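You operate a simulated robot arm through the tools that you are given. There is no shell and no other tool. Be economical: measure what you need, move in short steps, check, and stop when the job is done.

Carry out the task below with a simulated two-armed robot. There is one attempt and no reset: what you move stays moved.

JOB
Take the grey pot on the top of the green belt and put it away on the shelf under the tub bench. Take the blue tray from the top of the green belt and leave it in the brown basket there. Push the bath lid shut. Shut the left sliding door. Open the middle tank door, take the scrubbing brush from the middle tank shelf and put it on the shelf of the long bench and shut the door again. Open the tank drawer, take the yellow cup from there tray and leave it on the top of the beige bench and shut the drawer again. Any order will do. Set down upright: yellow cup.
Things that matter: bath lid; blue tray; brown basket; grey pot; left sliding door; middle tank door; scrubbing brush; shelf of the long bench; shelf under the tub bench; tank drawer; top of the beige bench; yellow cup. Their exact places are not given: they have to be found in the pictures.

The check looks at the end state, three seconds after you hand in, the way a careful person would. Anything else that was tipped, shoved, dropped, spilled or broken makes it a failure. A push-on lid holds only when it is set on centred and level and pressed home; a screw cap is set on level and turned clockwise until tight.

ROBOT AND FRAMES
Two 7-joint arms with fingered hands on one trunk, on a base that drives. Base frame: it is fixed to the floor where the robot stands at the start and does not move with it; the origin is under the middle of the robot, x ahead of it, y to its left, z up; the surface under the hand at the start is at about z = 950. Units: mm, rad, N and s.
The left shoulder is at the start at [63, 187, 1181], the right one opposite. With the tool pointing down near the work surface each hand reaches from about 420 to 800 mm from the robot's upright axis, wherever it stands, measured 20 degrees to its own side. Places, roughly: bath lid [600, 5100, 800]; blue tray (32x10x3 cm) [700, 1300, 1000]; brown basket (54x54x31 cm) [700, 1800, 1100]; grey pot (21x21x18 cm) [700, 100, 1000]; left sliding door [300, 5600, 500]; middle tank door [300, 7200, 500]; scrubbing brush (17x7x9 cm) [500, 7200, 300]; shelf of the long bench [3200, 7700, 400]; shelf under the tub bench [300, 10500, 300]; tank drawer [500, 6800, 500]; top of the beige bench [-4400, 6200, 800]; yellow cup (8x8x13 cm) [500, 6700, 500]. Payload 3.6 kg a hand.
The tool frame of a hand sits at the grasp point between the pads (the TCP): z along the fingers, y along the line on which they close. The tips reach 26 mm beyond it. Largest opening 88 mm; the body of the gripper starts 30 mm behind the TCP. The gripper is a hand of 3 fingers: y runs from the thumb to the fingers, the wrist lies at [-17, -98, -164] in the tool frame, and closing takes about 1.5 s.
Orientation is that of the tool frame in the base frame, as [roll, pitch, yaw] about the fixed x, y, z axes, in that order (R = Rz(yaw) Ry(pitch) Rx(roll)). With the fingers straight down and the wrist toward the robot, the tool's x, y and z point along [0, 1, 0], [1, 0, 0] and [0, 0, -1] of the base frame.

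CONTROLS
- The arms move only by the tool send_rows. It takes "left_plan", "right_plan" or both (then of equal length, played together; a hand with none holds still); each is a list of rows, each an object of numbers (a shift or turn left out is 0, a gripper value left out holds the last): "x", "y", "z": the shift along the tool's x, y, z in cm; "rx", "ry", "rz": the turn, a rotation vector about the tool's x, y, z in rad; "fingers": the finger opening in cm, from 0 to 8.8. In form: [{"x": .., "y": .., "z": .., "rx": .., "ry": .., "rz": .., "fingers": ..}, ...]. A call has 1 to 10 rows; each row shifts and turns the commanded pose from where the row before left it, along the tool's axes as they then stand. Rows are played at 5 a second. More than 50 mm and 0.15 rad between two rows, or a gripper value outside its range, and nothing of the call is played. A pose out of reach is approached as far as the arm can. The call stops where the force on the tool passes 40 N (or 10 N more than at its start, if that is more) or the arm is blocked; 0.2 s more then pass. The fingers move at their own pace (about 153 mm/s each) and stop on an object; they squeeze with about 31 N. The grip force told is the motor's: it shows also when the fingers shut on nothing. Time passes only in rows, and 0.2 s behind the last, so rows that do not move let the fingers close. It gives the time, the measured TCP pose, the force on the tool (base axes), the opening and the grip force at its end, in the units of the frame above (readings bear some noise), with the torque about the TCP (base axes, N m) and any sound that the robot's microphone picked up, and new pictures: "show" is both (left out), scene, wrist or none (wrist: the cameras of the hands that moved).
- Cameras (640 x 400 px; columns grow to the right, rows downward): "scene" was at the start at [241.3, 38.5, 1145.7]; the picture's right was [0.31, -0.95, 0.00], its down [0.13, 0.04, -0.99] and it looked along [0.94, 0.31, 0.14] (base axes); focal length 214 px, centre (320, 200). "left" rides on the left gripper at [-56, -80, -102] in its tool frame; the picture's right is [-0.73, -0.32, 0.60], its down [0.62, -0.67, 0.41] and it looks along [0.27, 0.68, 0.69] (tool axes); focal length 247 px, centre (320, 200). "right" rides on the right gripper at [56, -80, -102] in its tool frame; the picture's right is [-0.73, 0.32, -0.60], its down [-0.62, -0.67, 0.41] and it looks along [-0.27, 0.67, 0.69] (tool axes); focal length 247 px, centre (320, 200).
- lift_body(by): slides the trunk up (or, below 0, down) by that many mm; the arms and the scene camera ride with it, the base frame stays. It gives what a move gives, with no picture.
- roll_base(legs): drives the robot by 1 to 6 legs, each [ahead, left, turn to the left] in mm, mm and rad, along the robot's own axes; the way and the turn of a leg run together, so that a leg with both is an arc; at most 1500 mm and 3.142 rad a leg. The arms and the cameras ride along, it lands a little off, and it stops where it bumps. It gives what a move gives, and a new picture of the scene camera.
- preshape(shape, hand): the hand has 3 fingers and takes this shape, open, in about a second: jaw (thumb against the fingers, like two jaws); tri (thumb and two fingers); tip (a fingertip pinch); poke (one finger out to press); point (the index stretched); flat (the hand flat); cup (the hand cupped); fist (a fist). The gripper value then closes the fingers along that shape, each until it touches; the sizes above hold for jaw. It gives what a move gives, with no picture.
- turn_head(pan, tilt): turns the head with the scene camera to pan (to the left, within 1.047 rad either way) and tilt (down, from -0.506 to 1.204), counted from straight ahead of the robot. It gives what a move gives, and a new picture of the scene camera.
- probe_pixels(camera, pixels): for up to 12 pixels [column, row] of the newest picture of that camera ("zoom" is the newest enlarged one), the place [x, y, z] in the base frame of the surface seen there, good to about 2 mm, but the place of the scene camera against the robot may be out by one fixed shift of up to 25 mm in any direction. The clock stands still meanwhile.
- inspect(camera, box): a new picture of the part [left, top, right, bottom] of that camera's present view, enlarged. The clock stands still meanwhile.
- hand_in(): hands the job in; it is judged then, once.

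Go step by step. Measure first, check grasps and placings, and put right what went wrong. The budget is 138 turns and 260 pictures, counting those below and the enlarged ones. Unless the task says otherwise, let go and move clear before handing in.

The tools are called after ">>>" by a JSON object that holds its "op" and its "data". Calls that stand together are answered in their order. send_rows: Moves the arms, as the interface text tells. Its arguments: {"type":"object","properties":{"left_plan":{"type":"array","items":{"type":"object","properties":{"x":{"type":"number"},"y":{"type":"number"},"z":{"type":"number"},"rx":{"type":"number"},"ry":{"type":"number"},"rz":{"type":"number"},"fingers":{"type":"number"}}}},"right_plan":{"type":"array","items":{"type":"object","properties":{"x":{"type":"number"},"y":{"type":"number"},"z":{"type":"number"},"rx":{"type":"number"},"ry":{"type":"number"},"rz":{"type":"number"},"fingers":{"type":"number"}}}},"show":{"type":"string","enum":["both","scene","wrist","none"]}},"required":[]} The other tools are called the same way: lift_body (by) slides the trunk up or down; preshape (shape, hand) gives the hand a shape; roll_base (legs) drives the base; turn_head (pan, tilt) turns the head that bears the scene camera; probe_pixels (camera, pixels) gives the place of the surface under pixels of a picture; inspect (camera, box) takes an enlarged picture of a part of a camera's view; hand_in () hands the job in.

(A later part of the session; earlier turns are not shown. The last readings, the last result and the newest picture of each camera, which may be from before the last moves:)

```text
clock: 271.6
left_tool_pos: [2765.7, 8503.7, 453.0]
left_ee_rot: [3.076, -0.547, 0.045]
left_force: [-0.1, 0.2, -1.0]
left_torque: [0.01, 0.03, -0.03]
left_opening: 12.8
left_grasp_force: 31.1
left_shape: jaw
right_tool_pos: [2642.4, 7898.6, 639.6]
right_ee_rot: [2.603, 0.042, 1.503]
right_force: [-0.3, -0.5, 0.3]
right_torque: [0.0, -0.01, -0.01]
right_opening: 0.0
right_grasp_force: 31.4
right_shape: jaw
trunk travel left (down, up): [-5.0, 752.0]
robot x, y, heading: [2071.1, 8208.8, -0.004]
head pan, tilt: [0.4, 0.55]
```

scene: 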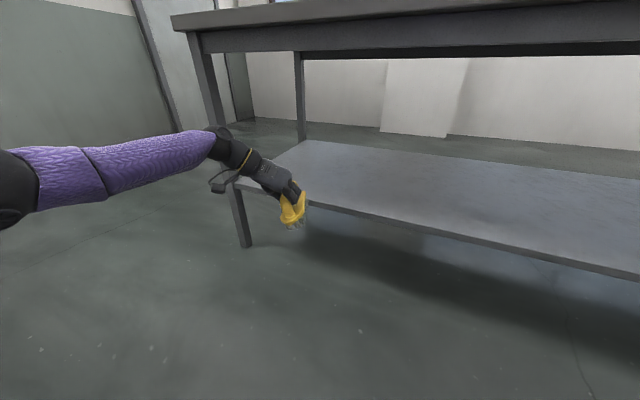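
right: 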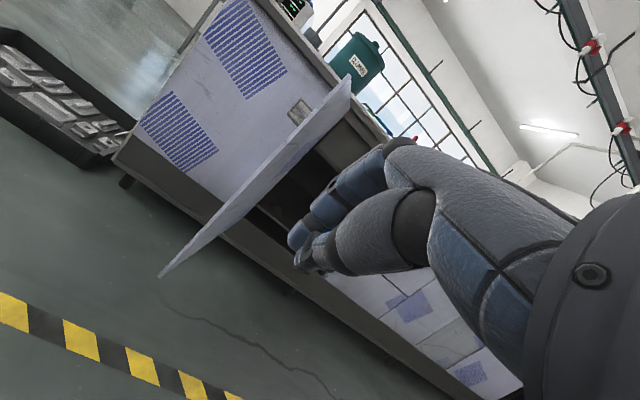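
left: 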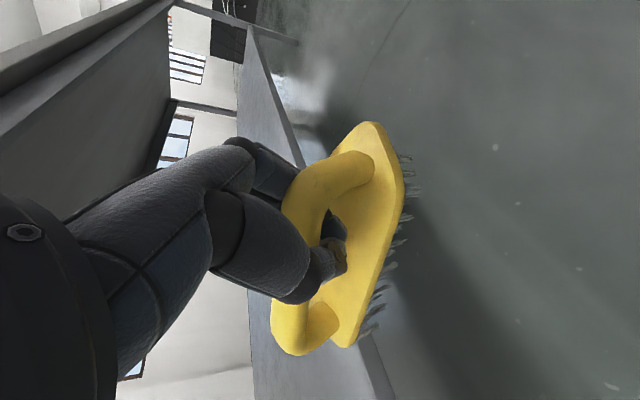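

Brush hangs level, bottom about 25 mm above the shelf. Raise 20 more, drive in 285 mm.

>>> {"op": "lift_body", "data": {"by": 20}}

>>> {"op": "roll_base", "data": {"legs": [[290, 0, 0]]}}

>>> {"op": "send_rows", "data": {"left_plan": [{}], "show": "wrist"}}

```text
clock: 272.3
left_tool_pos: [2765.5, 8503.8, 473.3]
left_ee_rot: [3.077, -0.545, 0.046]
left_force: [-0.6, -0.5, -1.7]
left_torque: [0.03, 0.03, 0.0]
left_opening: 13.0
left_grasp_force: 31.1
left_shape: jaw
right_tool_pos: [2641.4, 7897.6, 659.1]
right_ee_rot: [2.603, 0.043, 1.504]
right_force: [0.6, -0.3, -0.5]
right_torque: [0.03, -0.04, 0.02]
right_opening: 0.0
right_grasp_force: 31.3
right_shape: jaw
trunk travel left (down, up): [-25.0, 732.0]
robot x, y, heading: [2074.8, 8212.2, 0.003]
head pan, tilt: [0.4, 0.55]
```

```text
clock: 274.3
left_tool_pos: [3057.7, 8504.0, 474.5]
left_ee_rot: [3.075, -0.546, 0.048]
left_force: [-0.2, -0.1, -2.1]
left_torque: [-0.02, 0.06, 0.01]
left_opening: 12.9
left_grasp_force: 30.3
left_shape: jaw
right_tool_pos: [2933.0, 7897.3, 659.4]
right_ee_rot: [2.604, 0.042, 1.504]
right_force: [-0.7, 0.3, 0.5]
right_torque: [0.01, -0.02, -0.02]
right_opening: 0.0
right_grasp_force: 31.5
right_shape: jaw
trunk travel left (down, up): [-25.0, 732.0]
robot x, y, heading: [2368.4, 8210.4, 0.003]
head pan, tilt: [0.4, 0.55]
```

scene: 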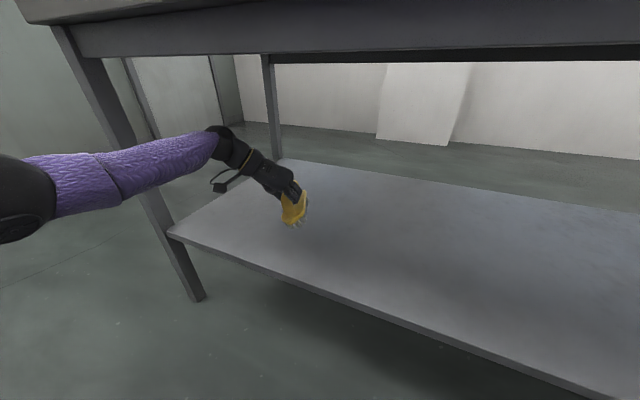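

```text
clock: 274.7
left_tool_pos: [3057.7, 8504.2, 472.1]
left_ee_rot: [3.075, -0.545, 0.048]
left_force: [-0.3, -1.1, -2.0]
left_torque: [-0.01, 0.03, 0.0]
left_opening: 12.8
left_grasp_force: 31.2
left_shape: jaw
right_tool_pos: [2933.4, 7897.6, 658.6]
right_ee_rot: [2.605, 0.042, 1.506]
right_force: [0.7, -0.6, -0.9]
right_torque: [-0.01, 0.04, 0.04]
right_opening: 0.0
right_grasp_force: 30.5
right_shape: jaw
trunk travel left (down, up): [-25.0, 732.0]
robot x, y, heading: [2367.8, 8209.6, 0.006]
head pan, tilt: [0.4, 0.55]
```

left: 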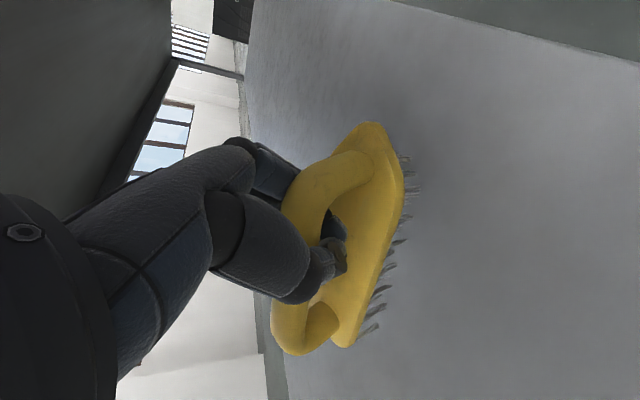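

Over the shelf. Lower with the arm to contact (about 45 mm).

>>> {"op": "send_rows", "data": {"left_plan": [{"x": -0.63, "z": 1.02}, {"x": -0.63, "z": 1.02}, {"x": -0.55, "z": 0.88}, {"x": -0.3, "z": 0.45}, {"x": -0.25, "z": 0.4}], "show": "wrist"}}

```text
clock: 275.9
left_tool_pos: [3058.0, 8501.2, 428.8]
left_ee_rot: [3.074, -0.544, 0.048]
left_force: [-0.2, 0.1, -0.8]
left_torque: [0.02, 0.05, 0.0]
left_opening: 12.7
left_grasp_force: 30.8
left_shape: jaw
right_tool_pos: [2933.3, 7896.9, 658.8]
right_ee_rot: [2.605, 0.043, 1.505]
right_force: [-0.1, -0.5, -0.3]
right_torque: [-0.01, 0.0, -0.01]
right_opening: 0.2
right_grasp_force: 31.0
right_shape: jaw
trunk travel left (down, up): [-25.0, 732.0]
robot x, y, heading: [2364.1, 8207.3, -0.001]
head pan, tilt: [0.4, 0.55]
```

left: 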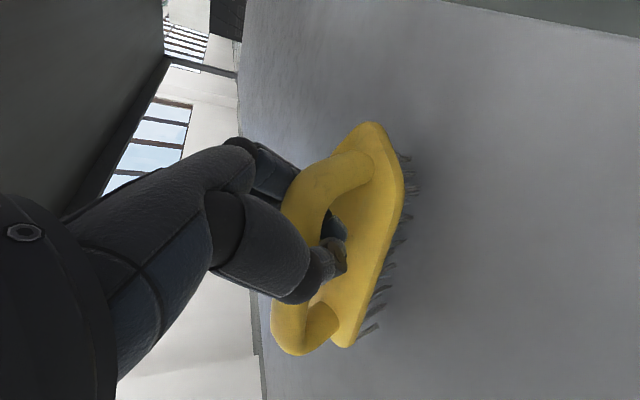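

>>> {"op": "send_rows", "data": {"left_plan": [{"x": -0.2, "z": 0.34}, {"x": -0.2, "z": 0.34}, {"x": -0.2, "z": 0.34}], "show": "none"}}

>>> {"op": "probe_pixels", "data": {"camera": "left", "pixels": [[410, 190], [420, 240], [372, 330], [395, 250], [450, 250]]}}

```text
clock: 276.7
left_tool_pos: [3059.0, 8501.5, 417.2]
left_ee_rot: [3.075, -0.548, 0.048]
left_force: [0.7, 0.3, 1.3]
left_torque: [-0.03, 0.08, 0.0]
left_opening: 10.7
left_grasp_force: 31.4
left_shape: jaw
right_tool_pos: [2933.8, 7897.7, 659.0]
right_ee_rot: [2.603, 0.039, 1.508]
right_force: [-0.2, -0.1, 0.1]
right_torque: [0.01, 0.0, 0.05]
right_opening: 0.0
right_grasp_force: 31.1
right_shape: jaw
trunk travel left (down, up): [-25.0, 732.0]
robot x, y, heading: [2367.2, 8208.3, 0.001]
head pan, tilt: [0.4, 0.55]
```

```text
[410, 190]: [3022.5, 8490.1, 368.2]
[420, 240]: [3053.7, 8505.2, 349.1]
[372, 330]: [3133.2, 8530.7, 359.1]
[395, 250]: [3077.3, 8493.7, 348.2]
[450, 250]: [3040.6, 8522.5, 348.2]
```

Contact reached. Release and withdraw upward, then back out.

>>> {"op": "send_rows", "data": {"left_plan": [{"fingers": 6}, {}, {}, {"x": 1.0, "z": -1.7}, {"x": 1.0, "z": -1.7}, {"x": 1.0, "z": -1.7}, {"x": 1.0, "z": -1.7}], "show": "wrist"}}

>>> {"op": "roll_base", "data": {"legs": [[-350, 0, 0]]}}

```text
clock: 278.3
left_tool_pos: [3057.3, 8505.4, 495.9]
left_ee_rot: [3.074, -0.545, 0.048]
left_force: [0.5, -0.1, -0.5]
left_torque: [0.02, -0.04, 0.02]
left_opening: 59.6
left_grasp_force: 0.1
left_shape: jaw
right_tool_pos: [2932.8, 7897.8, 660.2]
right_ee_rot: [2.602, 0.042, 1.506]
right_force: [0.1, -0.2, -0.4]
right_torque: [0.03, -0.01, -0.01]
right_opening: 0.0
right_grasp_force: 31.1
right_shape: jaw
trunk travel left (down, up): [-25.0, 732.0]
robot x, y, heading: [2362.0, 8212.9, -0.0]
head pan, tilt: [0.4, 0.55]
```

left: 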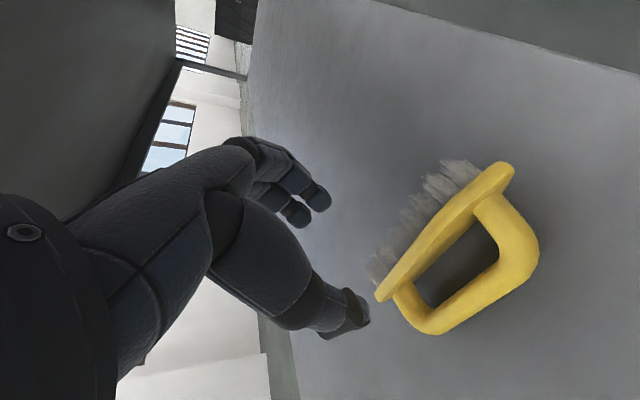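

```text
clock: 280.5
left_tool_pos: [2707.7, 8503.4, 495.9]
left_ee_rot: [3.075, -0.548, 0.046]
left_force: [0.1, 0.5, 0.4]
left_torque: [-0.01, -0.01, -0.01]
left_opening: 59.6
left_grasp_force: 0.1
left_shape: jaw
right_tool_pos: [2582.5, 7896.8, 659.5]
right_ee_rot: [2.603, 0.042, 1.504]
right_force: [0.1, 0.0, 0.1]
right_torque: [0.02, -0.03, 0.0]
right_opening: 0.1
right_grasp_force: 31.3
right_shape: jaw
trunk travel left (down, up): [-25.0, 732.0]
robot x, y, heading: [2018.9, 8208.2, 0.0]
head pan, tilt: [0.4, 0.55]
```

scene: 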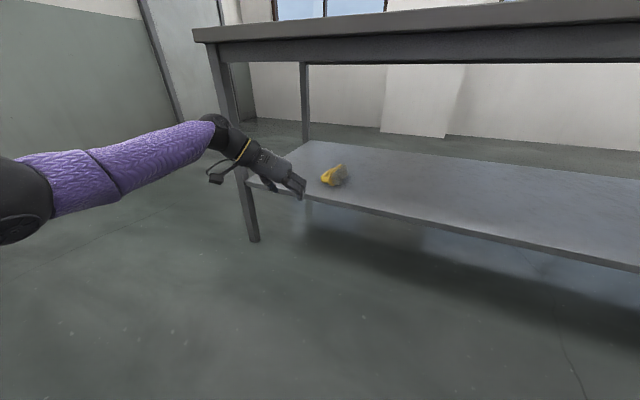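

The brush lies on the shelf (rolled on its side, which is allowed). Now back round to the tank's drawer, and re-orient the left hand for the bar.

>>> {"op": "roll_base", "data": {"legs": [[0, 990, 0], [-1500, 0, 0], [-1330, 0, 0], [0, -1500, 0], [0, -1050, 0]]}}

>>> {"op": "lift_body", "data": {"by": 185}}

>>> {"op": "send_rows", "data": {"left_plan": [{"rx": -0.0613, "ry": 0.0613, "rz": -0.1091}, {"rx": -0.0613, "ry": 0.0613, "rz": -0.1091}, {"rx": -0.0613, "ry": 0.0613, "rz": -0.1091}, {"rx": -0.0613, "ry": 0.0613, "rz": -0.1091}, {"rx": -0.0613, "ry": 0.0613, "rz": -0.1091}, {"rx": -0.0613, "ry": 0.0613, "rz": -0.1091}, {"rx": -0.0613, "ry": 0.0613, "rz": -0.1091}, {"rx": -0.0613, "ry": 0.0613, "rz": -0.1091}, {"rx": -0.0613, "ry": 0.0613, "rz": -0.1091}, {"rx": -0.0613, "ry": 0.0613, "rz": -0.1091}], "show": "none"}}

>>> {"op": "send_rows", "data": {"left_plan": [{"rx": -0.0613, "ry": 0.0613, "rz": -0.1091}, {"rx": -0.0613, "ry": 0.0613, "rz": -0.1091}, {"rx": -0.0613, "ry": 0.0613, "rz": -0.1091}], "show": "both"}}

```text
clock: 311.1
left_tool_pos: [-118.5, 6935.6, 496.1]
left_ee_rot: [3.074, -0.547, 0.05]
left_force: [-0.2, 0.0, 0.4]
left_torque: [0.01, 0.03, 0.01]
left_opening: 59.4
left_grasp_force: 0.0
left_shape: jaw
right_tool_pos: [-237.7, 6327.2, 659.1]
right_ee_rot: [2.601, 0.042, 1.508]
right_force: [-0.4, 0.3, 0.2]
right_torque: [-0.02, -0.01, -0.02]
right_opening: 0.0
right_grasp_force: 31.2
right_shape: jaw
trunk travel left (down, up): [-25.0, 732.0]
robot x, y, heading: [-805.8, 6635.9, 0.005]
head pan, tilt: [0.4, 0.55]
```

scene: 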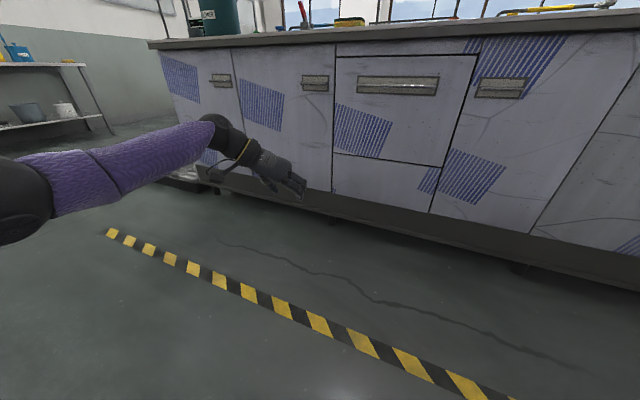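

```text
clock: 313.1
left_tool_pos: [-116.9, 6935.1, 680.3]
left_ee_rot: [3.073, -0.546, 0.052]
left_force: [0.3, -0.1, -1.2]
left_torque: [0.0, 0.03, 0.03]
left_opening: 59.7
left_grasp_force: 0.1
left_shape: jaw
right_tool_pos: [-237.9, 6326.9, 843.4]
right_ee_rot: [2.605, 0.042, 1.509]
right_force: [-1.1, -0.3, 0.2]
right_torque: [0.0, 0.01, -0.01]
right_opening: 0.0
right_grasp_force: 31.0
right_shape: jaw
trunk travel left (down, up): [-210.0, 547.0]
robot x, y, heading: [-807.5, 6636.7, 0.004]
head pan, tilt: [0.4, 0.55]
```

```text
clock: 315.3
left_tool_pos: [-129.8, 6922.8, 682.2]
left_ee_rot: [1.797, -0.26, 1.35]
left_force: [-0.4, -0.3, 0.2]
left_torque: [-0.02, -0.02, 0.0]
left_opening: 59.5
left_grasp_force: 0.1
left_shape: jaw
left hand out of reach, approached as far as the arm can: row 9, 10
right_tool_pos: [-237.7, 6327.3, 844.9]
right_ee_rot: [2.602, 0.042, 1.511]
right_force: [0.5, -0.5, -0.2]
right_torque: [-0.03, 0.0, 0.0]
right_opening: 0.0
right_grasp_force: 30.9
right_shape: jaw
trunk travel left (down, up): [-210.0, 547.0]
robot x, y, heading: [-806.9, 6641.9, 0.002]
head pan, tilt: [0.4, 0.55]
```

```text
clock: 316.1
left_tool_pos: [-148.3, 6927.5, 711.5]
left_ee_rot: [1.57, 0.059, 1.584]
left_force: [0.2, 0.2, 0.2]
left_torque: [0.01, 0.0, 0.01]
left_opening: 60.0
left_grasp_force: 0.0
left_shape: jaw
left hand out of reach, approached as far as the arm can: row 1, 2, 3
right_tool_pos: [-238.7, 6326.8, 844.3]
right_ee_rot: [2.602, 0.042, 1.508]
right_force: [0.5, 0.1, -0.1]
right_torque: [0.01, 0.0, 0.04]
right_opening: 0.0
right_grasp_force: 30.6
right_shape: jaw
trunk travel left (down, up): [-210.0, 547.0]
robot x, y, heading: [-805.2, 6636.1, 0.009]
head pan, tilt: [0.4, 0.55]
```

scene: 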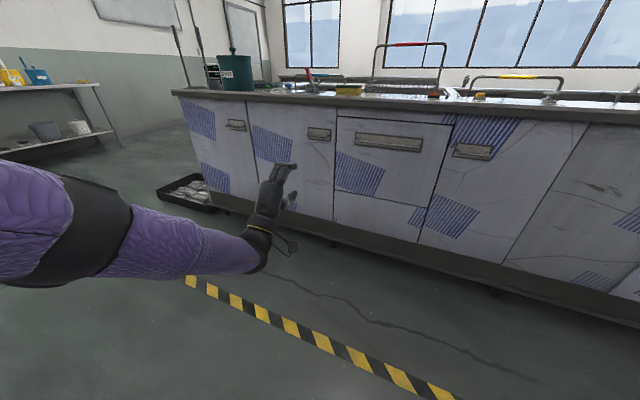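
left: 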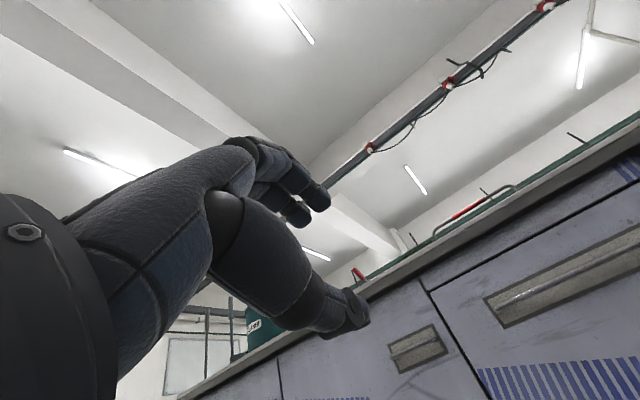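

Left hand faces the cabinet again. Measuring the drawer bar (500–640, 240–305) in the wrist view.

>>> {"op": "probe_pixels", "data": {"camera": "left", "pixels": [[505, 301], [530, 291], [560, 278], [600, 260], [630, 247], [635, 245], [550, 300]]}}

>>> {"op": "probe_pixels", "data": {"camera": "scene", "pixels": [[358, 145], [390, 147], [420, 150], [365, 144], [445, 180], [336, 120], [424, 151]]}}

```text
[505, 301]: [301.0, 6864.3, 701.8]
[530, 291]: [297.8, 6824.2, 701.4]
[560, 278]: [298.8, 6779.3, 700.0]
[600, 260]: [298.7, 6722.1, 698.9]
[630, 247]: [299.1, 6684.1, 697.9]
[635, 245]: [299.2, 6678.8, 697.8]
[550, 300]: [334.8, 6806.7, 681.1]
```

```text
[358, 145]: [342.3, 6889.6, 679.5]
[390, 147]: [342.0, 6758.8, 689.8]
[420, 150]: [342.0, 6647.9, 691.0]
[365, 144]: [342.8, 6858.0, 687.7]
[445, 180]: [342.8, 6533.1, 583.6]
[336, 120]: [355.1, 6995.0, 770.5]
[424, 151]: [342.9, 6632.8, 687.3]
```

Bar: y 6670–6870, z 700, x 300. Driving to it and closing on its middle.

>>> {"op": "roll_base", "data": {"legs": [[0, -140, 0], [390, 0, 0]]}}

>>> {"op": "send_rows", "data": {"left_plan": [{"y": -1.1, "rz": 0.058}, {}], "show": "both"}}

```text
clock: 319.5
left_tool_pos: [241.4, 6790.0, 710.0]
left_ee_rot: [1.571, 0.06, 1.579]
left_force: [-1.1, -0.9, 0.5]
left_torque: [0.02, 0.01, -0.04]
left_opening: 60.0
left_grasp_force: 0.1
left_shape: jaw
right_tool_pos: [148.6, 6188.2, 844.9]
right_ee_rot: [2.602, 0.042, 1.508]
right_force: [-0.4, -0.5, -0.2]
right_torque: [0.0, 0.01, 0.0]
right_opening: 0.1
right_grasp_force: 30.7
right_shape: jaw
trunk travel left (down, up): [-210.0, 547.0]
robot x, y, heading: [-419.7, 6501.9, 0.0]
head pan, tilt: [0.4, 0.55]
```

scene: 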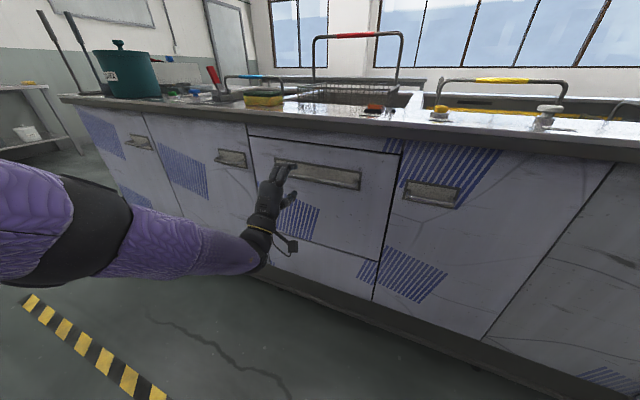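

```text
clock: 320.1
left_tool_pos: [232.3, 6787.9, 701.6]
left_ee_rot: [1.57, 0.0, 1.578]
left_force: [0.7, 1.1, -0.2]
left_torque: [-0.01, 0.04, 0.02]
left_opening: 59.9
left_grasp_force: 0.2
left_shape: jaw
left hand out of reach, approached as far as the arm can: row 1
right_tool_pos: [148.2, 6188.4, 844.2]
right_ee_rot: [2.602, 0.041, 1.507]
right_force: [0.2, 0.2, 0.5]
right_torque: [-0.01, 0.0, -0.03]
right_opening: 0.4
right_grasp_force: 31.1
right_shape: jaw
trunk travel left (down, up): [-210.0, 547.0]
robot x, y, heading: [-421.9, 6503.0, 0.006]
head pan, tilt: [0.4, 0.55]
```

scene: 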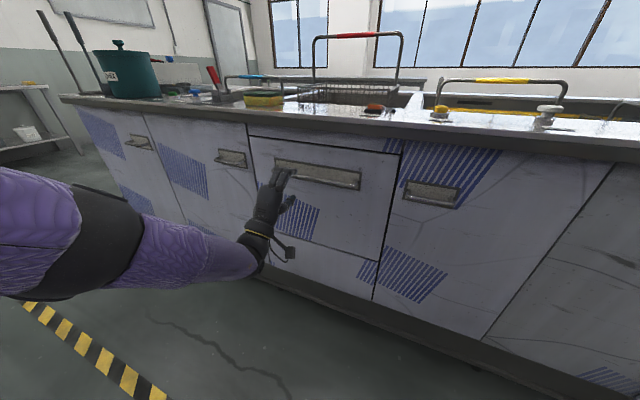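
left: 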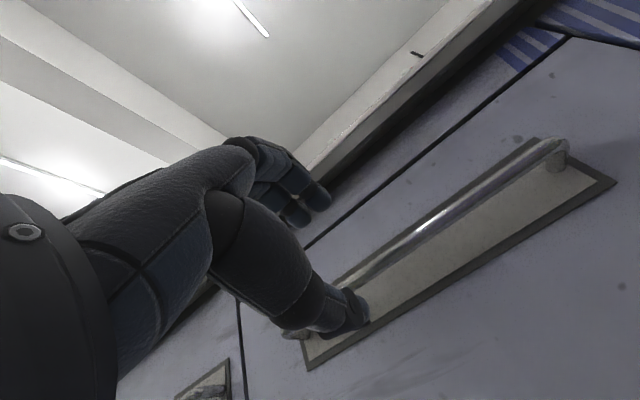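

Aligned (z 701); the arm is at full reach so I drive the last 68 mm and close.

>>> {"op": "roll_base", "data": {"legs": [[68, 0, 0]]}}

>>> {"op": "send_rows", "data": {"left_plan": [{"fingers": 0}, {}, {}, {}, {}, {}, {}], "show": "wrist"}}

```text
clock: 321.1
left_tool_pos: [302.2, 6788.1, 700.6]
left_ee_rot: [1.571, 0.0, 1.58]
left_force: [-0.2, 1.0, -0.6]
left_torque: [0.0, -0.01, -0.02]
left_opening: 60.0
left_grasp_force: 0.1
left_shape: jaw
right_tool_pos: [218.1, 6189.1, 843.0]
right_ee_rot: [2.603, 0.042, 1.507]
right_force: [-0.4, 0.3, -0.2]
right_torque: [0.0, 0.02, 0.02]
right_opening: 0.1
right_grasp_force: 30.7
right_shape: jaw
trunk travel left (down, up): [-210.0, 547.0]
robot x, y, heading: [-347.8, 6500.2, -0.002]
head pan, tilt: [0.4, 0.55]
```

scene: 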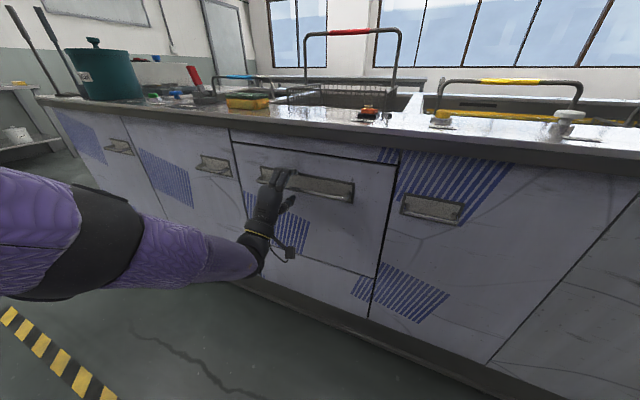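

```text
clock: 322.7
left_tool_pos: [301.8, 6788.0, 701.5]
left_ee_rot: [1.573, 0.001, 1.579]
left_force: [6.0, -0.9, -3.6]
left_torque: [0.02, 0.0, 0.01]
left_opening: 0.1
left_grasp_force: 30.7
left_shape: jaw
right_tool_pos: [217.9, 6189.0, 843.2]
right_ee_rot: [2.603, 0.042, 1.506]
right_force: [0.3, -0.4, -0.1]
right_torque: [-0.02, 0.0, 0.0]
right_opening: 0.3
right_grasp_force: 31.1
right_shape: jaw
trunk travel left (down, up): [-210.0, 547.0]
robot x, y, heading: [-349.5, 6501.7, 0.008]
head pan, tilt: [0.4, 0.55]
```

left: 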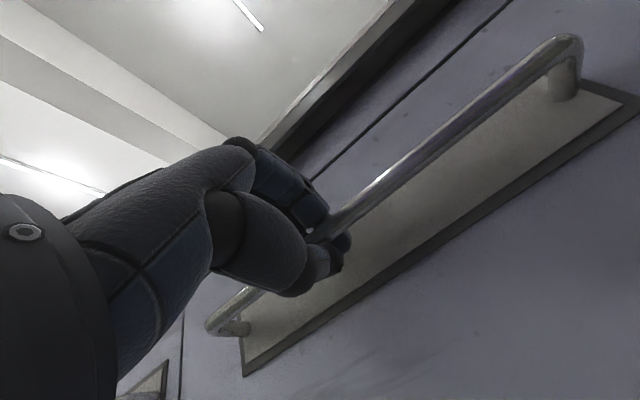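

Bar gripped. Pull the drawer by driving back 330 mm.

>>> {"op": "roll_base", "data": {"legs": [[-330, 0, 0]]}}

>>> {"op": "turn_head", "data": {"pan": 0.4, "tilt": 0.75}}

```text
clock: 324.9
left_tool_pos: [-30.5, 6788.4, 702.5]
left_ee_rot: [1.572, 0.001, 1.584]
left_force: [0.2, 2.4, -6.9]
left_torque: [-0.02, 0.04, 0.01]
left_opening: 0.0
left_grasp_force: 31.5
left_shape: jaw
right_tool_pos: [-112.3, 6189.2, 842.6]
right_ee_rot: [2.604, 0.043, 1.51]
right_force: [-0.1, 0.4, 0.5]
right_torque: [0.04, 0.01, 0.01]
right_opening: 0.0
right_grasp_force: 31.4
right_shape: jaw
trunk travel left (down, up): [-210.0, 547.0]
robot x, y, heading: [-677.5, 6499.9, 0.006]
head pan, tilt: [0.4, 0.55]
```

scene: 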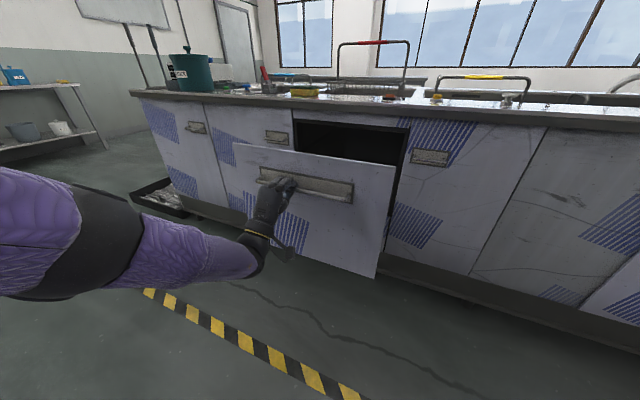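

```text
clock: 325.6
left_tool_pos: [-30.4, 6788.6, 700.3]
left_ee_rot: [1.571, 0.0, 1.584]
left_force: [1.3, 0.0, -4.9]
left_torque: [0.01, 0.0, 0.03]
left_opening: 0.0
left_grasp_force: 30.9
left_shape: jaw
right_tool_pos: [-112.9, 6189.1, 843.9]
right_ee_rot: [2.604, 0.042, 1.509]
right_force: [-0.1, -0.5, 1.5]
right_torque: [-0.02, 0.01, 0.0]
right_opening: 0.3
right_grasp_force: 30.5
right_shape: jaw
trunk travel left (down, up): [-210.0, 547.0]
robot x, y, heading: [-683.5, 6499.8, 0.009]
head pan, tilt: [0.4, 0.75]
```

scene: 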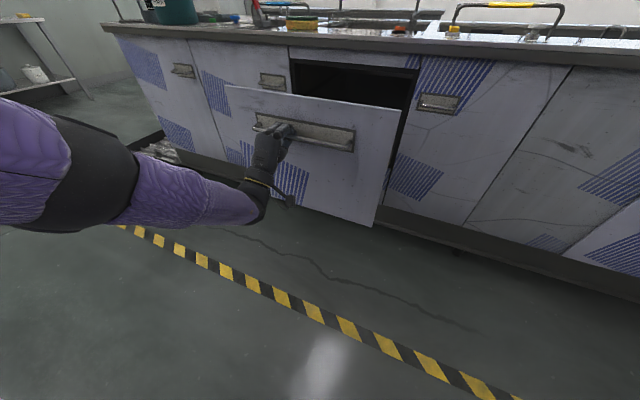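

Drawer is out 330 mm. Release the bar, raise the trunk to look in from above and to bring the right arm in steeply, and shift left.

>>> {"op": "send_rows", "data": {"left_plan": [{"fingers": 6}, {}, {}, {"z": -3}, {"z": -3}, {"z": -2}], "show": "none"}}

>>> {"op": "lift_body", "data": {"by": 335}}

>>> {"op": "roll_base", "data": {"legs": [[0, 330, 0]]}}

>>> {"op": "turn_head", "data": {"pan": -0.05, "tilt": 0.85}}

```text
clock: 327.0
left_tool_pos: [-110.0, 6785.6, 702.7]
left_ee_rot: [1.57, 0.002, 1.58]
left_force: [0.3, 0.2, 0.7]
left_torque: [0.0, 0.0, 0.01]
left_opening: 60.0
left_grasp_force: 0.1
left_shape: jaw
right_tool_pos: [-113.8, 6189.3, 844.2]
right_ee_rot: [2.604, 0.042, 1.51]
right_force: [0.1, 0.9, 0.2]
right_torque: [0.01, 0.02, -0.02]
right_opening: 0.1
right_grasp_force: 31.0
right_shape: jaw
trunk travel left (down, up): [-210.0, 547.0]
robot x, y, heading: [-679.9, 6501.4, 0.005]
head pan, tilt: [0.4, 0.75]
```

```text
clock: 330.3
left_tool_pos: [-111.2, 6786.4, 1036.1]
left_ee_rot: [1.573, 0.001, 1.582]
left_force: [0.5, 0.1, 0.1]
left_torque: [0.0, 0.0, -0.01]
left_opening: 60.2
left_grasp_force: 0.0
left_shape: jaw
right_tool_pos: [-112.5, 6187.9, 1178.7]
right_ee_rot: [2.603, 0.041, 1.51]
right_force: [-0.1, -0.5, -0.2]
right_torque: [0.02, 0.0, 0.01]
right_opening: 0.0
right_grasp_force: 31.0
right_shape: jaw
trunk travel left (down, up): [-545.0, 212.0]
robot x, y, heading: [-681.9, 6500.5, 0.001]
head pan, tilt: [0.4, 0.75]
```

```text
clock: 332.5
left_tool_pos: [-113.1, 7120.9, 1037.0]
left_ee_rot: [1.571, 0.0, 1.585]
left_force: [0.2, 1.2, -0.3]
left_torque: [0.02, -0.03, -0.01]
left_opening: 59.9
left_grasp_force: 0.1
left_shape: jaw
right_tool_pos: [-114.9, 6520.9, 1179.1]
right_ee_rot: [2.602, 0.041, 1.512]
right_force: [-0.1, -0.4, 0.5]
right_torque: [-0.01, 0.01, -0.02]
right_opening: 0.0
right_grasp_force: 30.8
right_shape: jaw
trunk travel left (down, up): [-545.0, 212.0]
robot x, y, heading: [-684.7, 6830.1, 0.01]
head pan, tilt: [0.4, 0.75]
```

scene: 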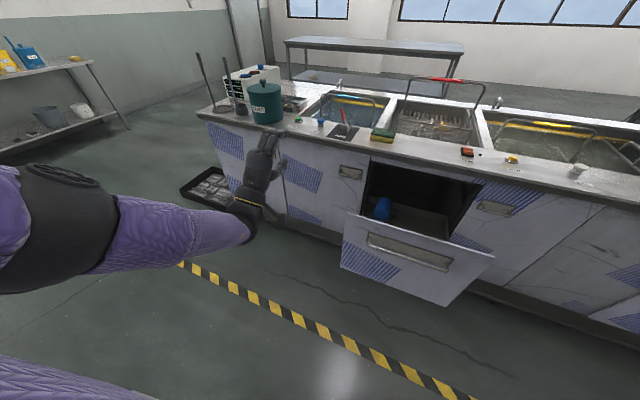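

```text
clock: 333.4
left_tool_pos: [-112.4, 7119.6, 1037.4]
left_ee_rot: [1.572, 0.002, 1.584]
left_force: [-0.6, -0.2, 0.1]
left_torque: [0.01, 0.01, -0.01]
left_opening: 60.0
left_grasp_force: 0.1
left_shape: jaw
right_tool_pos: [-114.7, 6521.2, 1179.1]
right_ee_rot: [2.602, 0.042, 1.51]
right_force: [-0.9, -0.1, -0.9]
right_torque: [0.01, -0.01, -0.02]
right_opening: 0.0
right_grasp_force: 31.1
right_shape: jaw
trunk travel left (down, up): [-545.0, 212.0]
robot x, y, heading: [-684.3, 6833.5, 0.003]
head pan, tilt: [-0.051, 0.85]
```

scene: 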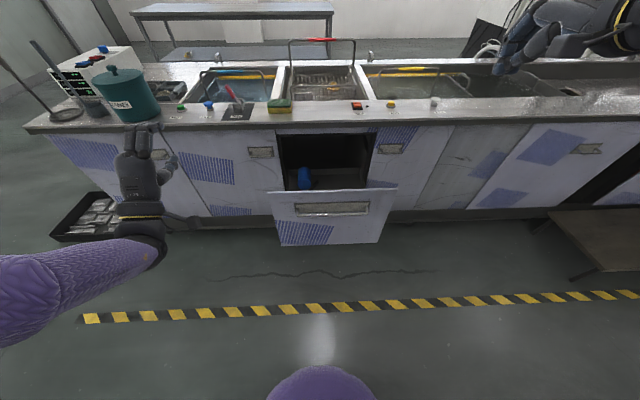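

The drawer holds a blue item; the cup is still hidden behind the front. I'll drive closer and tilt down.

>>> {"op": "roll_base", "data": {"legs": [[300, 0, 0]]}}

>>> {"op": "turn_head", "data": {"pan": -0.1, "tilt": 1.1}}

```text
clock: 335.4
left_tool_pos: [186.1, 7117.3, 1038.4]
left_ee_rot: [1.572, 0.001, 1.58]
left_force: [-0.5, 0.2, 0.1]
left_torque: [0.02, -0.02, -0.01]
left_opening: 60.2
left_grasp_force: 0.1
left_shape: jaw
right_tool_pos: [183.1, 6519.7, 1178.3]
right_ee_rot: [2.603, 0.043, 1.506]
right_force: [-0.9, 0.3, -0.7]
right_torque: [0.03, -0.04, -0.01]
right_opening: 0.0
right_grasp_force: 30.8
right_shape: jaw
trunk travel left (down, up): [-545.0, 212.0]
robot x, y, heading: [-387.0, 6832.7, 0.004]
head pan, tilt: [-0.051, 0.85]
```

scene: 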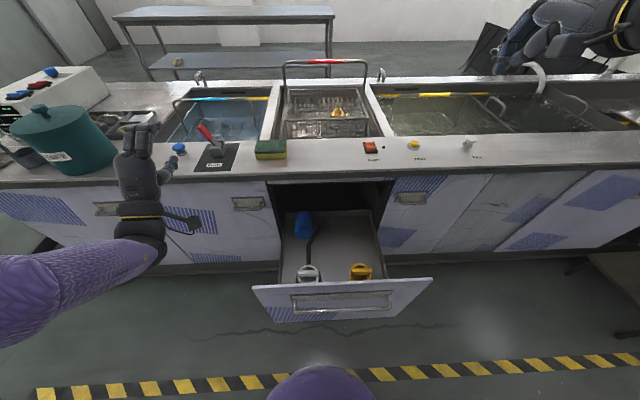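

```text
clock: 336.2
left_tool_pos: [186.6, 7117.8, 1037.8]
left_ee_rot: [1.572, 0.001, 1.578]
left_force: [-0.3, 0.2, -0.5]
left_torque: [0.02, 0.0, 0.02]
left_opening: 59.9
left_grasp_force: 0.0
left_shape: jaw
right_tool_pos: [180.9, 6520.7, 1178.9]
right_ee_rot: [2.601, 0.041, 1.505]
right_force: [-0.6, -1.0, -0.9]
right_torque: [0.02, 0.0, 0.01]
right_opening: 0.1
right_grasp_force: 30.6
right_shape: jaw
trunk travel left (down, up): [-545.0, 212.0]
robot x, y, heading: [-383.7, 6827.9, -0.004]
head pan, tilt: [-0.099, 1.1]
```

scene: 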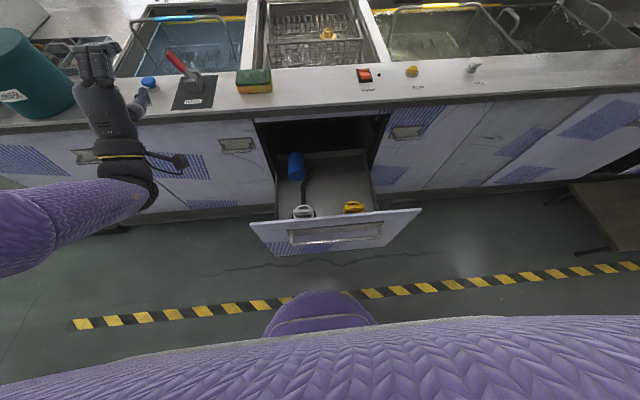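

The yellow cup is at (353,207), near the front; a white cup (303,212) and blue item stand left. Zooming and measuring.

>>> {"op": "inspect", "data": {"camera": "scene", "box": [270, 140, 400, 230]}}

>>> {"op": "probe_pixels", "data": {"camera": "scene", "pixels": [[353, 207], [347, 206], [360, 206], [353, 202], [353, 211], [330, 190], [303, 212], [340, 216], [297, 160], [365, 208], [330, 215], [418, 210]]}}

```text
4.44 times, centred on (335, 185) of scene
```

zoom: 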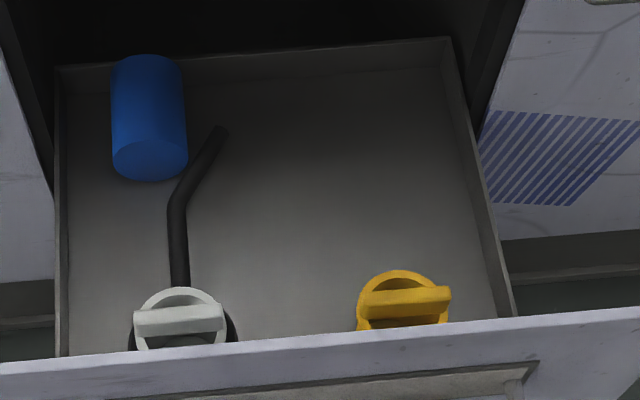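

```text
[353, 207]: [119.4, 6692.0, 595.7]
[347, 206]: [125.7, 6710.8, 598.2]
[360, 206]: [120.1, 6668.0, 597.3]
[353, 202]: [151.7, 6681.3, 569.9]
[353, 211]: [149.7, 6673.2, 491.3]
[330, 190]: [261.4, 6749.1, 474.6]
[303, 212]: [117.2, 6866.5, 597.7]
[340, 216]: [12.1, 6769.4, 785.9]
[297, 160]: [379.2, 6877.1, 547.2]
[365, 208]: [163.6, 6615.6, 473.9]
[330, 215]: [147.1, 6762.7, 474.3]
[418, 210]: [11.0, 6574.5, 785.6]
```

The yellow cup has a bar handle across its top (along y) at about (120, 6690, 597 scene), close behind the drawer front (top z 785). I need the right hand pointing down and slightly back so the wrist clears the front panel. Rotating and moving above it first.

>>> {"op": "send_rows", "data": {"right_plan": [{"rx": 0.13, "x": 2, "fingers": 6}, {"rx": 0.13, "x": 2}, {"rx": 0.13, "x": 2}, {"rx": 0.13, "x": 2}, {"rx": 0.13, "x": 2}, {"rx": 0.13, "x": 2}, {"rx": 0.13, "x": 2}, {"rx": 0.13, "x": 1.5}], "show": "both"}}

```text
clock: 338.0
left_tool_pos: [187.8, 7116.9, 1037.0]
left_ee_rot: [1.572, 0.001, 1.581]
left_force: [-0.2, 0.5, 0.5]
left_torque: [-0.01, 0.0, 0.02]
left_opening: 60.0
left_grasp_force: 0.1
left_shape: jaw
right_tool_pos: [191.5, 6672.8, 1171.7]
right_ee_rot: [-2.64, 0.043, 1.504]
right_force: [-0.1, 0.1, 0.0]
right_torque: [-0.02, 0.0, -0.02]
right_opening: 59.9
right_grasp_force: 0.0
right_shape: jaw
trunk travel left (down, up): [-545.0, 212.0]
robot x, y, heading: [-384.8, 6827.9, 0.003]
head pan, tilt: [-0.099, 1.1]
```

scene: 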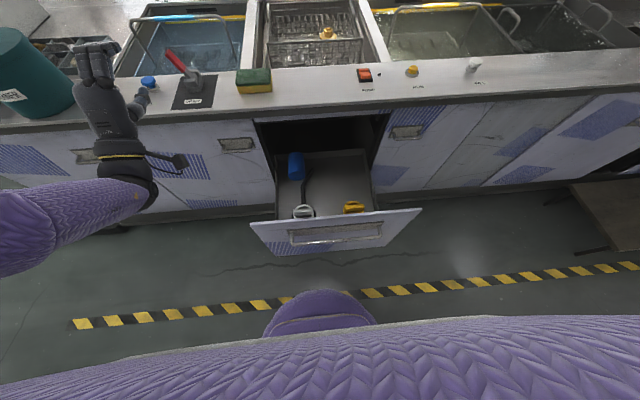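
right: 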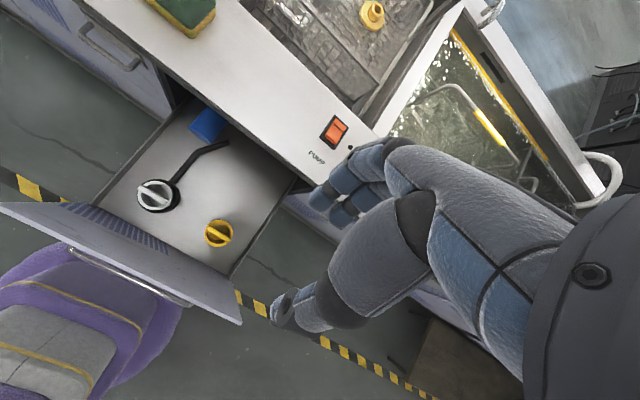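

The hand turned freely and its camera sees the cup at (219,234). Measuring.

>>> {"op": "inspect", "data": {"camera": "right", "box": [120, 120, 280, 280]}}

>>> {"op": "probe_pixels", "data": {"camera": "right", "pixels": [[208, 237], [219, 233], [231, 228], [225, 222], [212, 245], [219, 240], [205, 228], [232, 240], [240, 300], [190, 260], [270, 190], [245, 230]]}}

```text
2.50 times, centred on (200, 200) of right
```

zoom: 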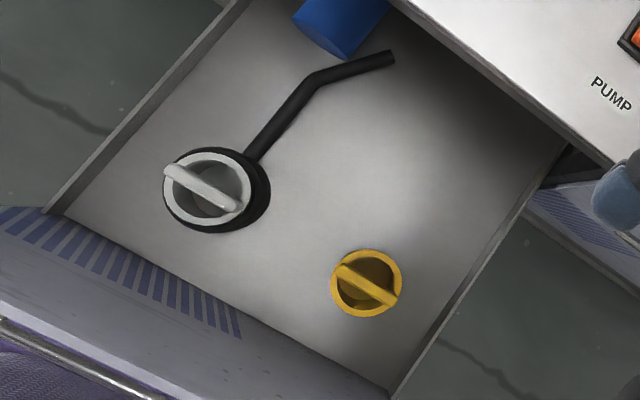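

```text
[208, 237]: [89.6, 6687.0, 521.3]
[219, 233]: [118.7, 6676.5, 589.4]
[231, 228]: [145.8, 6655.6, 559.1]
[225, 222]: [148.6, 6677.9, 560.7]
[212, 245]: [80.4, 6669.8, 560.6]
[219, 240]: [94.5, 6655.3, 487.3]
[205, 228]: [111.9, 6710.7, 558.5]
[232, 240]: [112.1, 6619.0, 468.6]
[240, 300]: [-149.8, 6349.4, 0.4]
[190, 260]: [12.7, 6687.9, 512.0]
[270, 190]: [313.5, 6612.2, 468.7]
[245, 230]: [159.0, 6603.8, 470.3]
```

>>> {"op": "probe_pixels", "data": {"camera": "zoom", "pixels": [[345, 270], [355, 276], [367, 284], [380, 293], [391, 300], [367, 278], [367, 290]]}}

```text
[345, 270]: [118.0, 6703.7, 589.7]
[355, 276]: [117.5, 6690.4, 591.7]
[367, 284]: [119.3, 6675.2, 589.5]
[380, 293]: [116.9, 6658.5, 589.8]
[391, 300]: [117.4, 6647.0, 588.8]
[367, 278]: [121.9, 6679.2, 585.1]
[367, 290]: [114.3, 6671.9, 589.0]
```

Bar: x 117.5, y 6645–6704, top z 590, ring z 560, drawer floor 469. Descending to 110 mm above the bar.

>>> {"op": "send_rows", "data": {"right_plan": [{"z": 4.5, "y": 1.63, "rz": -0.06}, {"z": 4.5, "y": 1.63}, {"z": 4.5, "y": 1.63}, {"z": 4.5, "y": 1.63}, {"z": 4.5, "y": 1.63}, {"z": 4.5, "y": 1.63}, {"z": 4.5, "y": 1.63}, {"z": 4.5, "y": 1.63}, {"z": 4.5, "y": 1.63}], "show": "both"}}

```text
clock: 340.0
left_tool_pos: [185.2, 7118.8, 1038.1]
left_ee_rot: [1.571, 0.0, 1.579]
left_force: [0.1, -0.7, 1.6]
left_torque: [0.03, 0.04, -0.01]
left_opening: 60.0
left_grasp_force: 0.1
left_shape: jaw
right_tool_pos: [83.5, 6664.0, 805.9]
right_ee_rot: [-2.64, 0.013, 1.559]
right_force: [-1.0, 0.2, 0.6]
right_torque: [0.02, -0.05, 0.02]
right_opening: 59.9
right_grasp_force: 0.1
right_shape: jaw
right hand out of reach, approached as far as the arm can: row 7, 8, 9
trunk travel left (down, up): [-545.0, 212.0]
robot x, y, heading: [-383.8, 6831.6, 0.001]
head pan, tilt: [-0.099, 1.1]
```

scene: 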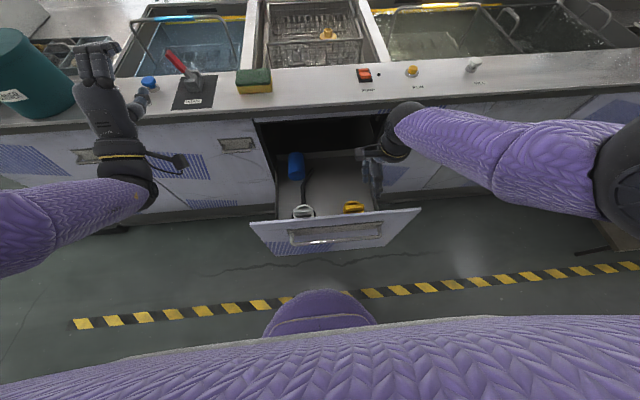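
right: 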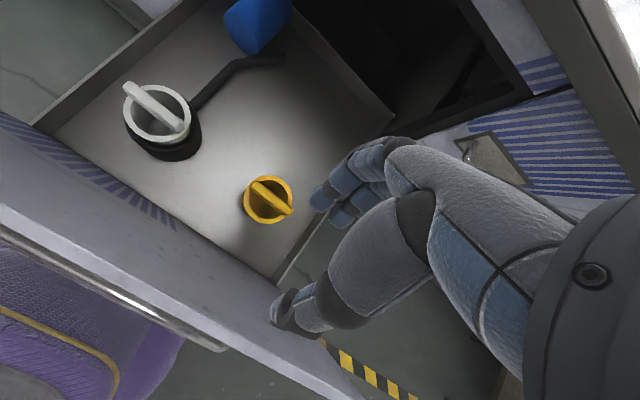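

The forearm comes in from the right here. I'll measure its clearance to the counter and panel, since the rest of the descent is better done with the trunk.

>>> {"op": "probe_pixels", "data": {"camera": "scene", "pixels": [[395, 110], [400, 150], [440, 150], [440, 115], [480, 175], [540, 205], [500, 130], [580, 130], [620, 180], [375, 190], [365, 152]]}}

>>> {"op": "probe_pixels", "data": {"camera": "right", "pixels": [[268, 198], [255, 187], [285, 210], [262, 210], [245, 205], [290, 310], [345, 215]]}}

```text
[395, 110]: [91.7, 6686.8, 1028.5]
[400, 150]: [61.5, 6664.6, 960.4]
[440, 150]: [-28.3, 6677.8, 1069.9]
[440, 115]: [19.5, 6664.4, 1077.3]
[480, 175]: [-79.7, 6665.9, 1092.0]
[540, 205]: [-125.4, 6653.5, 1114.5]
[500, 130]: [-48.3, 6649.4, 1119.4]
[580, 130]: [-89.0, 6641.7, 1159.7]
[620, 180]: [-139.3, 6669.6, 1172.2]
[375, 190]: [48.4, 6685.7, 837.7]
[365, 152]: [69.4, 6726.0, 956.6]
```

```text
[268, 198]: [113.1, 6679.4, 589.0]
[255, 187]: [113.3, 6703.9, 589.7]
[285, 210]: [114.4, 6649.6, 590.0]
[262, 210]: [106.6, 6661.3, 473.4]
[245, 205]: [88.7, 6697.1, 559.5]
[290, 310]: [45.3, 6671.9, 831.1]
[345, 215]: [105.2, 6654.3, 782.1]
```

The forearm slopes back over the panel at about 45°; going lower like this would touch the panel. Standing closer with the trunk lower and the arm straighter makes it steeper, so I drive in 72 mm and lower the trunk in part.

>>> {"op": "roll_base", "data": {"legs": [[72, 0, 0]]}}

>>> {"op": "lift_body", "data": {"by": -100}}

>>> {"op": "send_rows", "data": {"right_plan": [{}, {}], "show": "both"}}

```text
clock: 341.0
left_tool_pos: [259.7, 7118.3, 1036.6]
left_ee_rot: [1.573, 0.001, 1.581]
left_force: [-0.1, 0.5, 0.1]
left_torque: [0.0, -0.01, -0.02]
left_opening: 60.2
left_grasp_force: 0.0
left_shape: jaw
right_tool_pos: [157.5, 6665.7, 804.7]
right_ee_rot: [-2.637, 0.013, 1.557]
right_force: [0.5, -0.1, -0.7]
right_torque: [-0.04, 0.06, 0.01]
right_opening: 59.9
right_grasp_force: 0.0
right_shape: jaw
trunk travel left (down, up): [-545.0, 212.0]
robot x, y, heading: [-311.3, 6836.1, 0.001]
head pan, tilt: [-0.099, 1.1]
```

scene: 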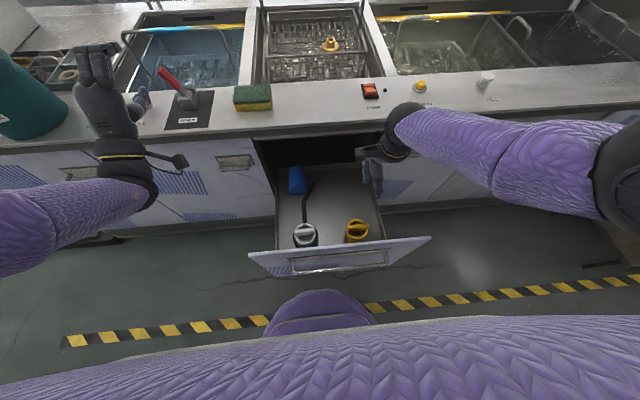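

```text
clock: 342.3
left_tool_pos: [258.7, 7117.2, 936.4]
left_ee_rot: [1.571, 0.001, 1.58]
left_force: [0.2, 0.3, 0.4]
left_torque: [0.0, 0.01, -0.05]
left_opening: 60.1
left_grasp_force: 0.0
left_shape: jaw
right_tool_pos: [155.3, 6665.4, 704.3]
right_ee_rot: [-2.639, 0.013, 1.557]
right_force: [-0.3, 0.3, 0.5]
right_torque: [0.0, 0.02, 0.0]
right_opening: 59.8
right_grasp_force: 0.0
right_shape: jaw
trunk travel left (down, up): [-445.0, 312.0]
robot x, y, heading: [-310.5, 6831.9, 0.001]
head pan, tilt: [-0.099, 1.1]
```

```text
clock: 342.9
left_tool_pos: [257.7, 7118.7, 937.5]
left_ee_rot: [1.571, 0.0, 1.581]
left_force: [0.7, 0.2, -0.5]
left_torque: [0.02, -0.04, -0.04]
left_opening: 60.0
left_grasp_force: 0.1
left_shape: jaw
right_tool_pos: [156.1, 6664.7, 704.9]
right_ee_rot: [-2.639, 0.014, 1.559]
right_force: [0.2, 0.4, -0.2]
right_torque: [0.0, 0.01, -0.02]
right_opening: 59.8
right_grasp_force: 0.0
right_shape: jaw
trunk travel left (down, up): [-445.0, 312.0]
robot x, y, heading: [-316.3, 6833.7, 0.005]
head pan, tilt: [-0.099, 1.1]
```

scene: 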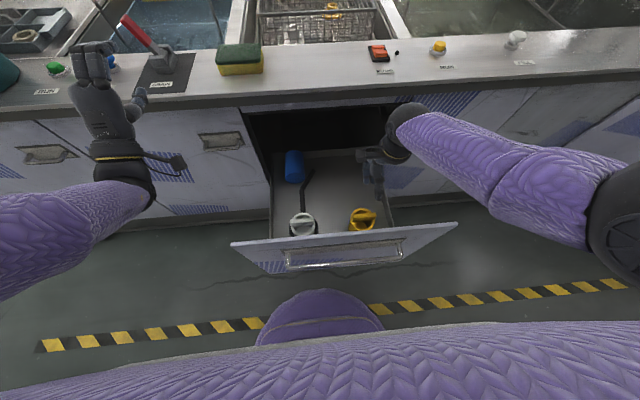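
right: 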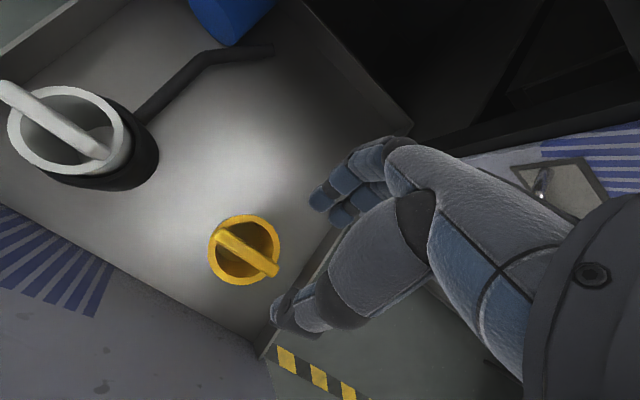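

Hand now hangs at (156, 6665, 705) with the panel well behind. Moving toward the bar with the arm: back 38, down 50.

>>> {"op": "send_rows", "data": {"right_plan": [{"z": 1.85, "y": -1.7, "x": 0.5}, {"z": 1.85, "y": -1.2, "x": 0.5}, {"z": 2.5, "y": 1.2}, {}], "show": "both"}}

>>> {"op": "probe_pixels", "data": {"camera": "scene", "pixels": [[395, 140], [400, 165], [430, 170], [460, 190], [500, 215], [340, 235], [445, 225]]}}

```text
clock: 343.9
left_tool_pos: [259.1, 7119.0, 938.0]
left_ee_rot: [1.572, 0.001, 1.581]
left_force: [-0.6, -0.3, -0.2]
left_torque: [0.02, 0.01, -0.01]
left_opening: 60.1
left_grasp_force: 0.0
left_shape: jaw
right_tool_pos: [110.1, 6674.5, 658.6]
right_ee_rot: [-2.641, 0.014, 1.558]
right_force: [0.3, 0.3, 0.7]
right_torque: [0.02, 0.02, -0.04]
right_opening: 59.9
right_grasp_force: 0.1
right_shape: jaw
trunk travel left (down, up): [-445.0, 312.0]
robot x, y, heading: [-314.7, 6831.5, 0.004]
head pan, tilt: [-0.099, 1.1]
```

scene: 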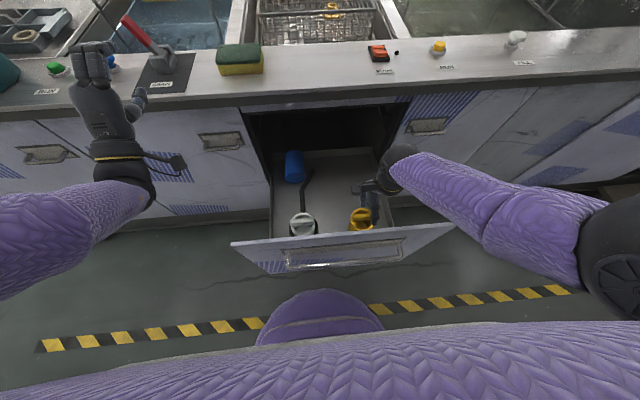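
right: 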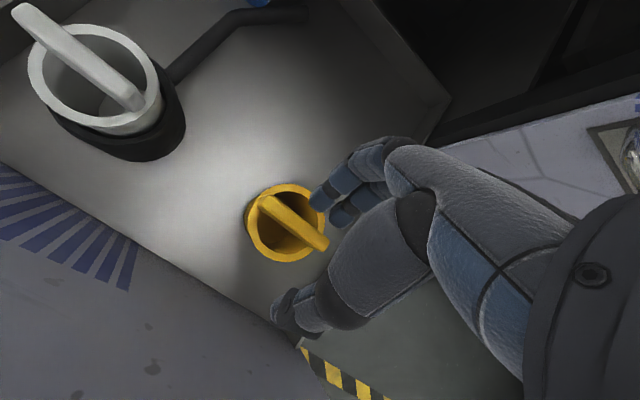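

```text
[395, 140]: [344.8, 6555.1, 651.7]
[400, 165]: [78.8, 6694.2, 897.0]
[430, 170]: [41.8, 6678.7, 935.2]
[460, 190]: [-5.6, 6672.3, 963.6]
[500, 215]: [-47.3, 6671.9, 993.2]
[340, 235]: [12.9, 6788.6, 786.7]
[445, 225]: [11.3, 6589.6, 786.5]
```

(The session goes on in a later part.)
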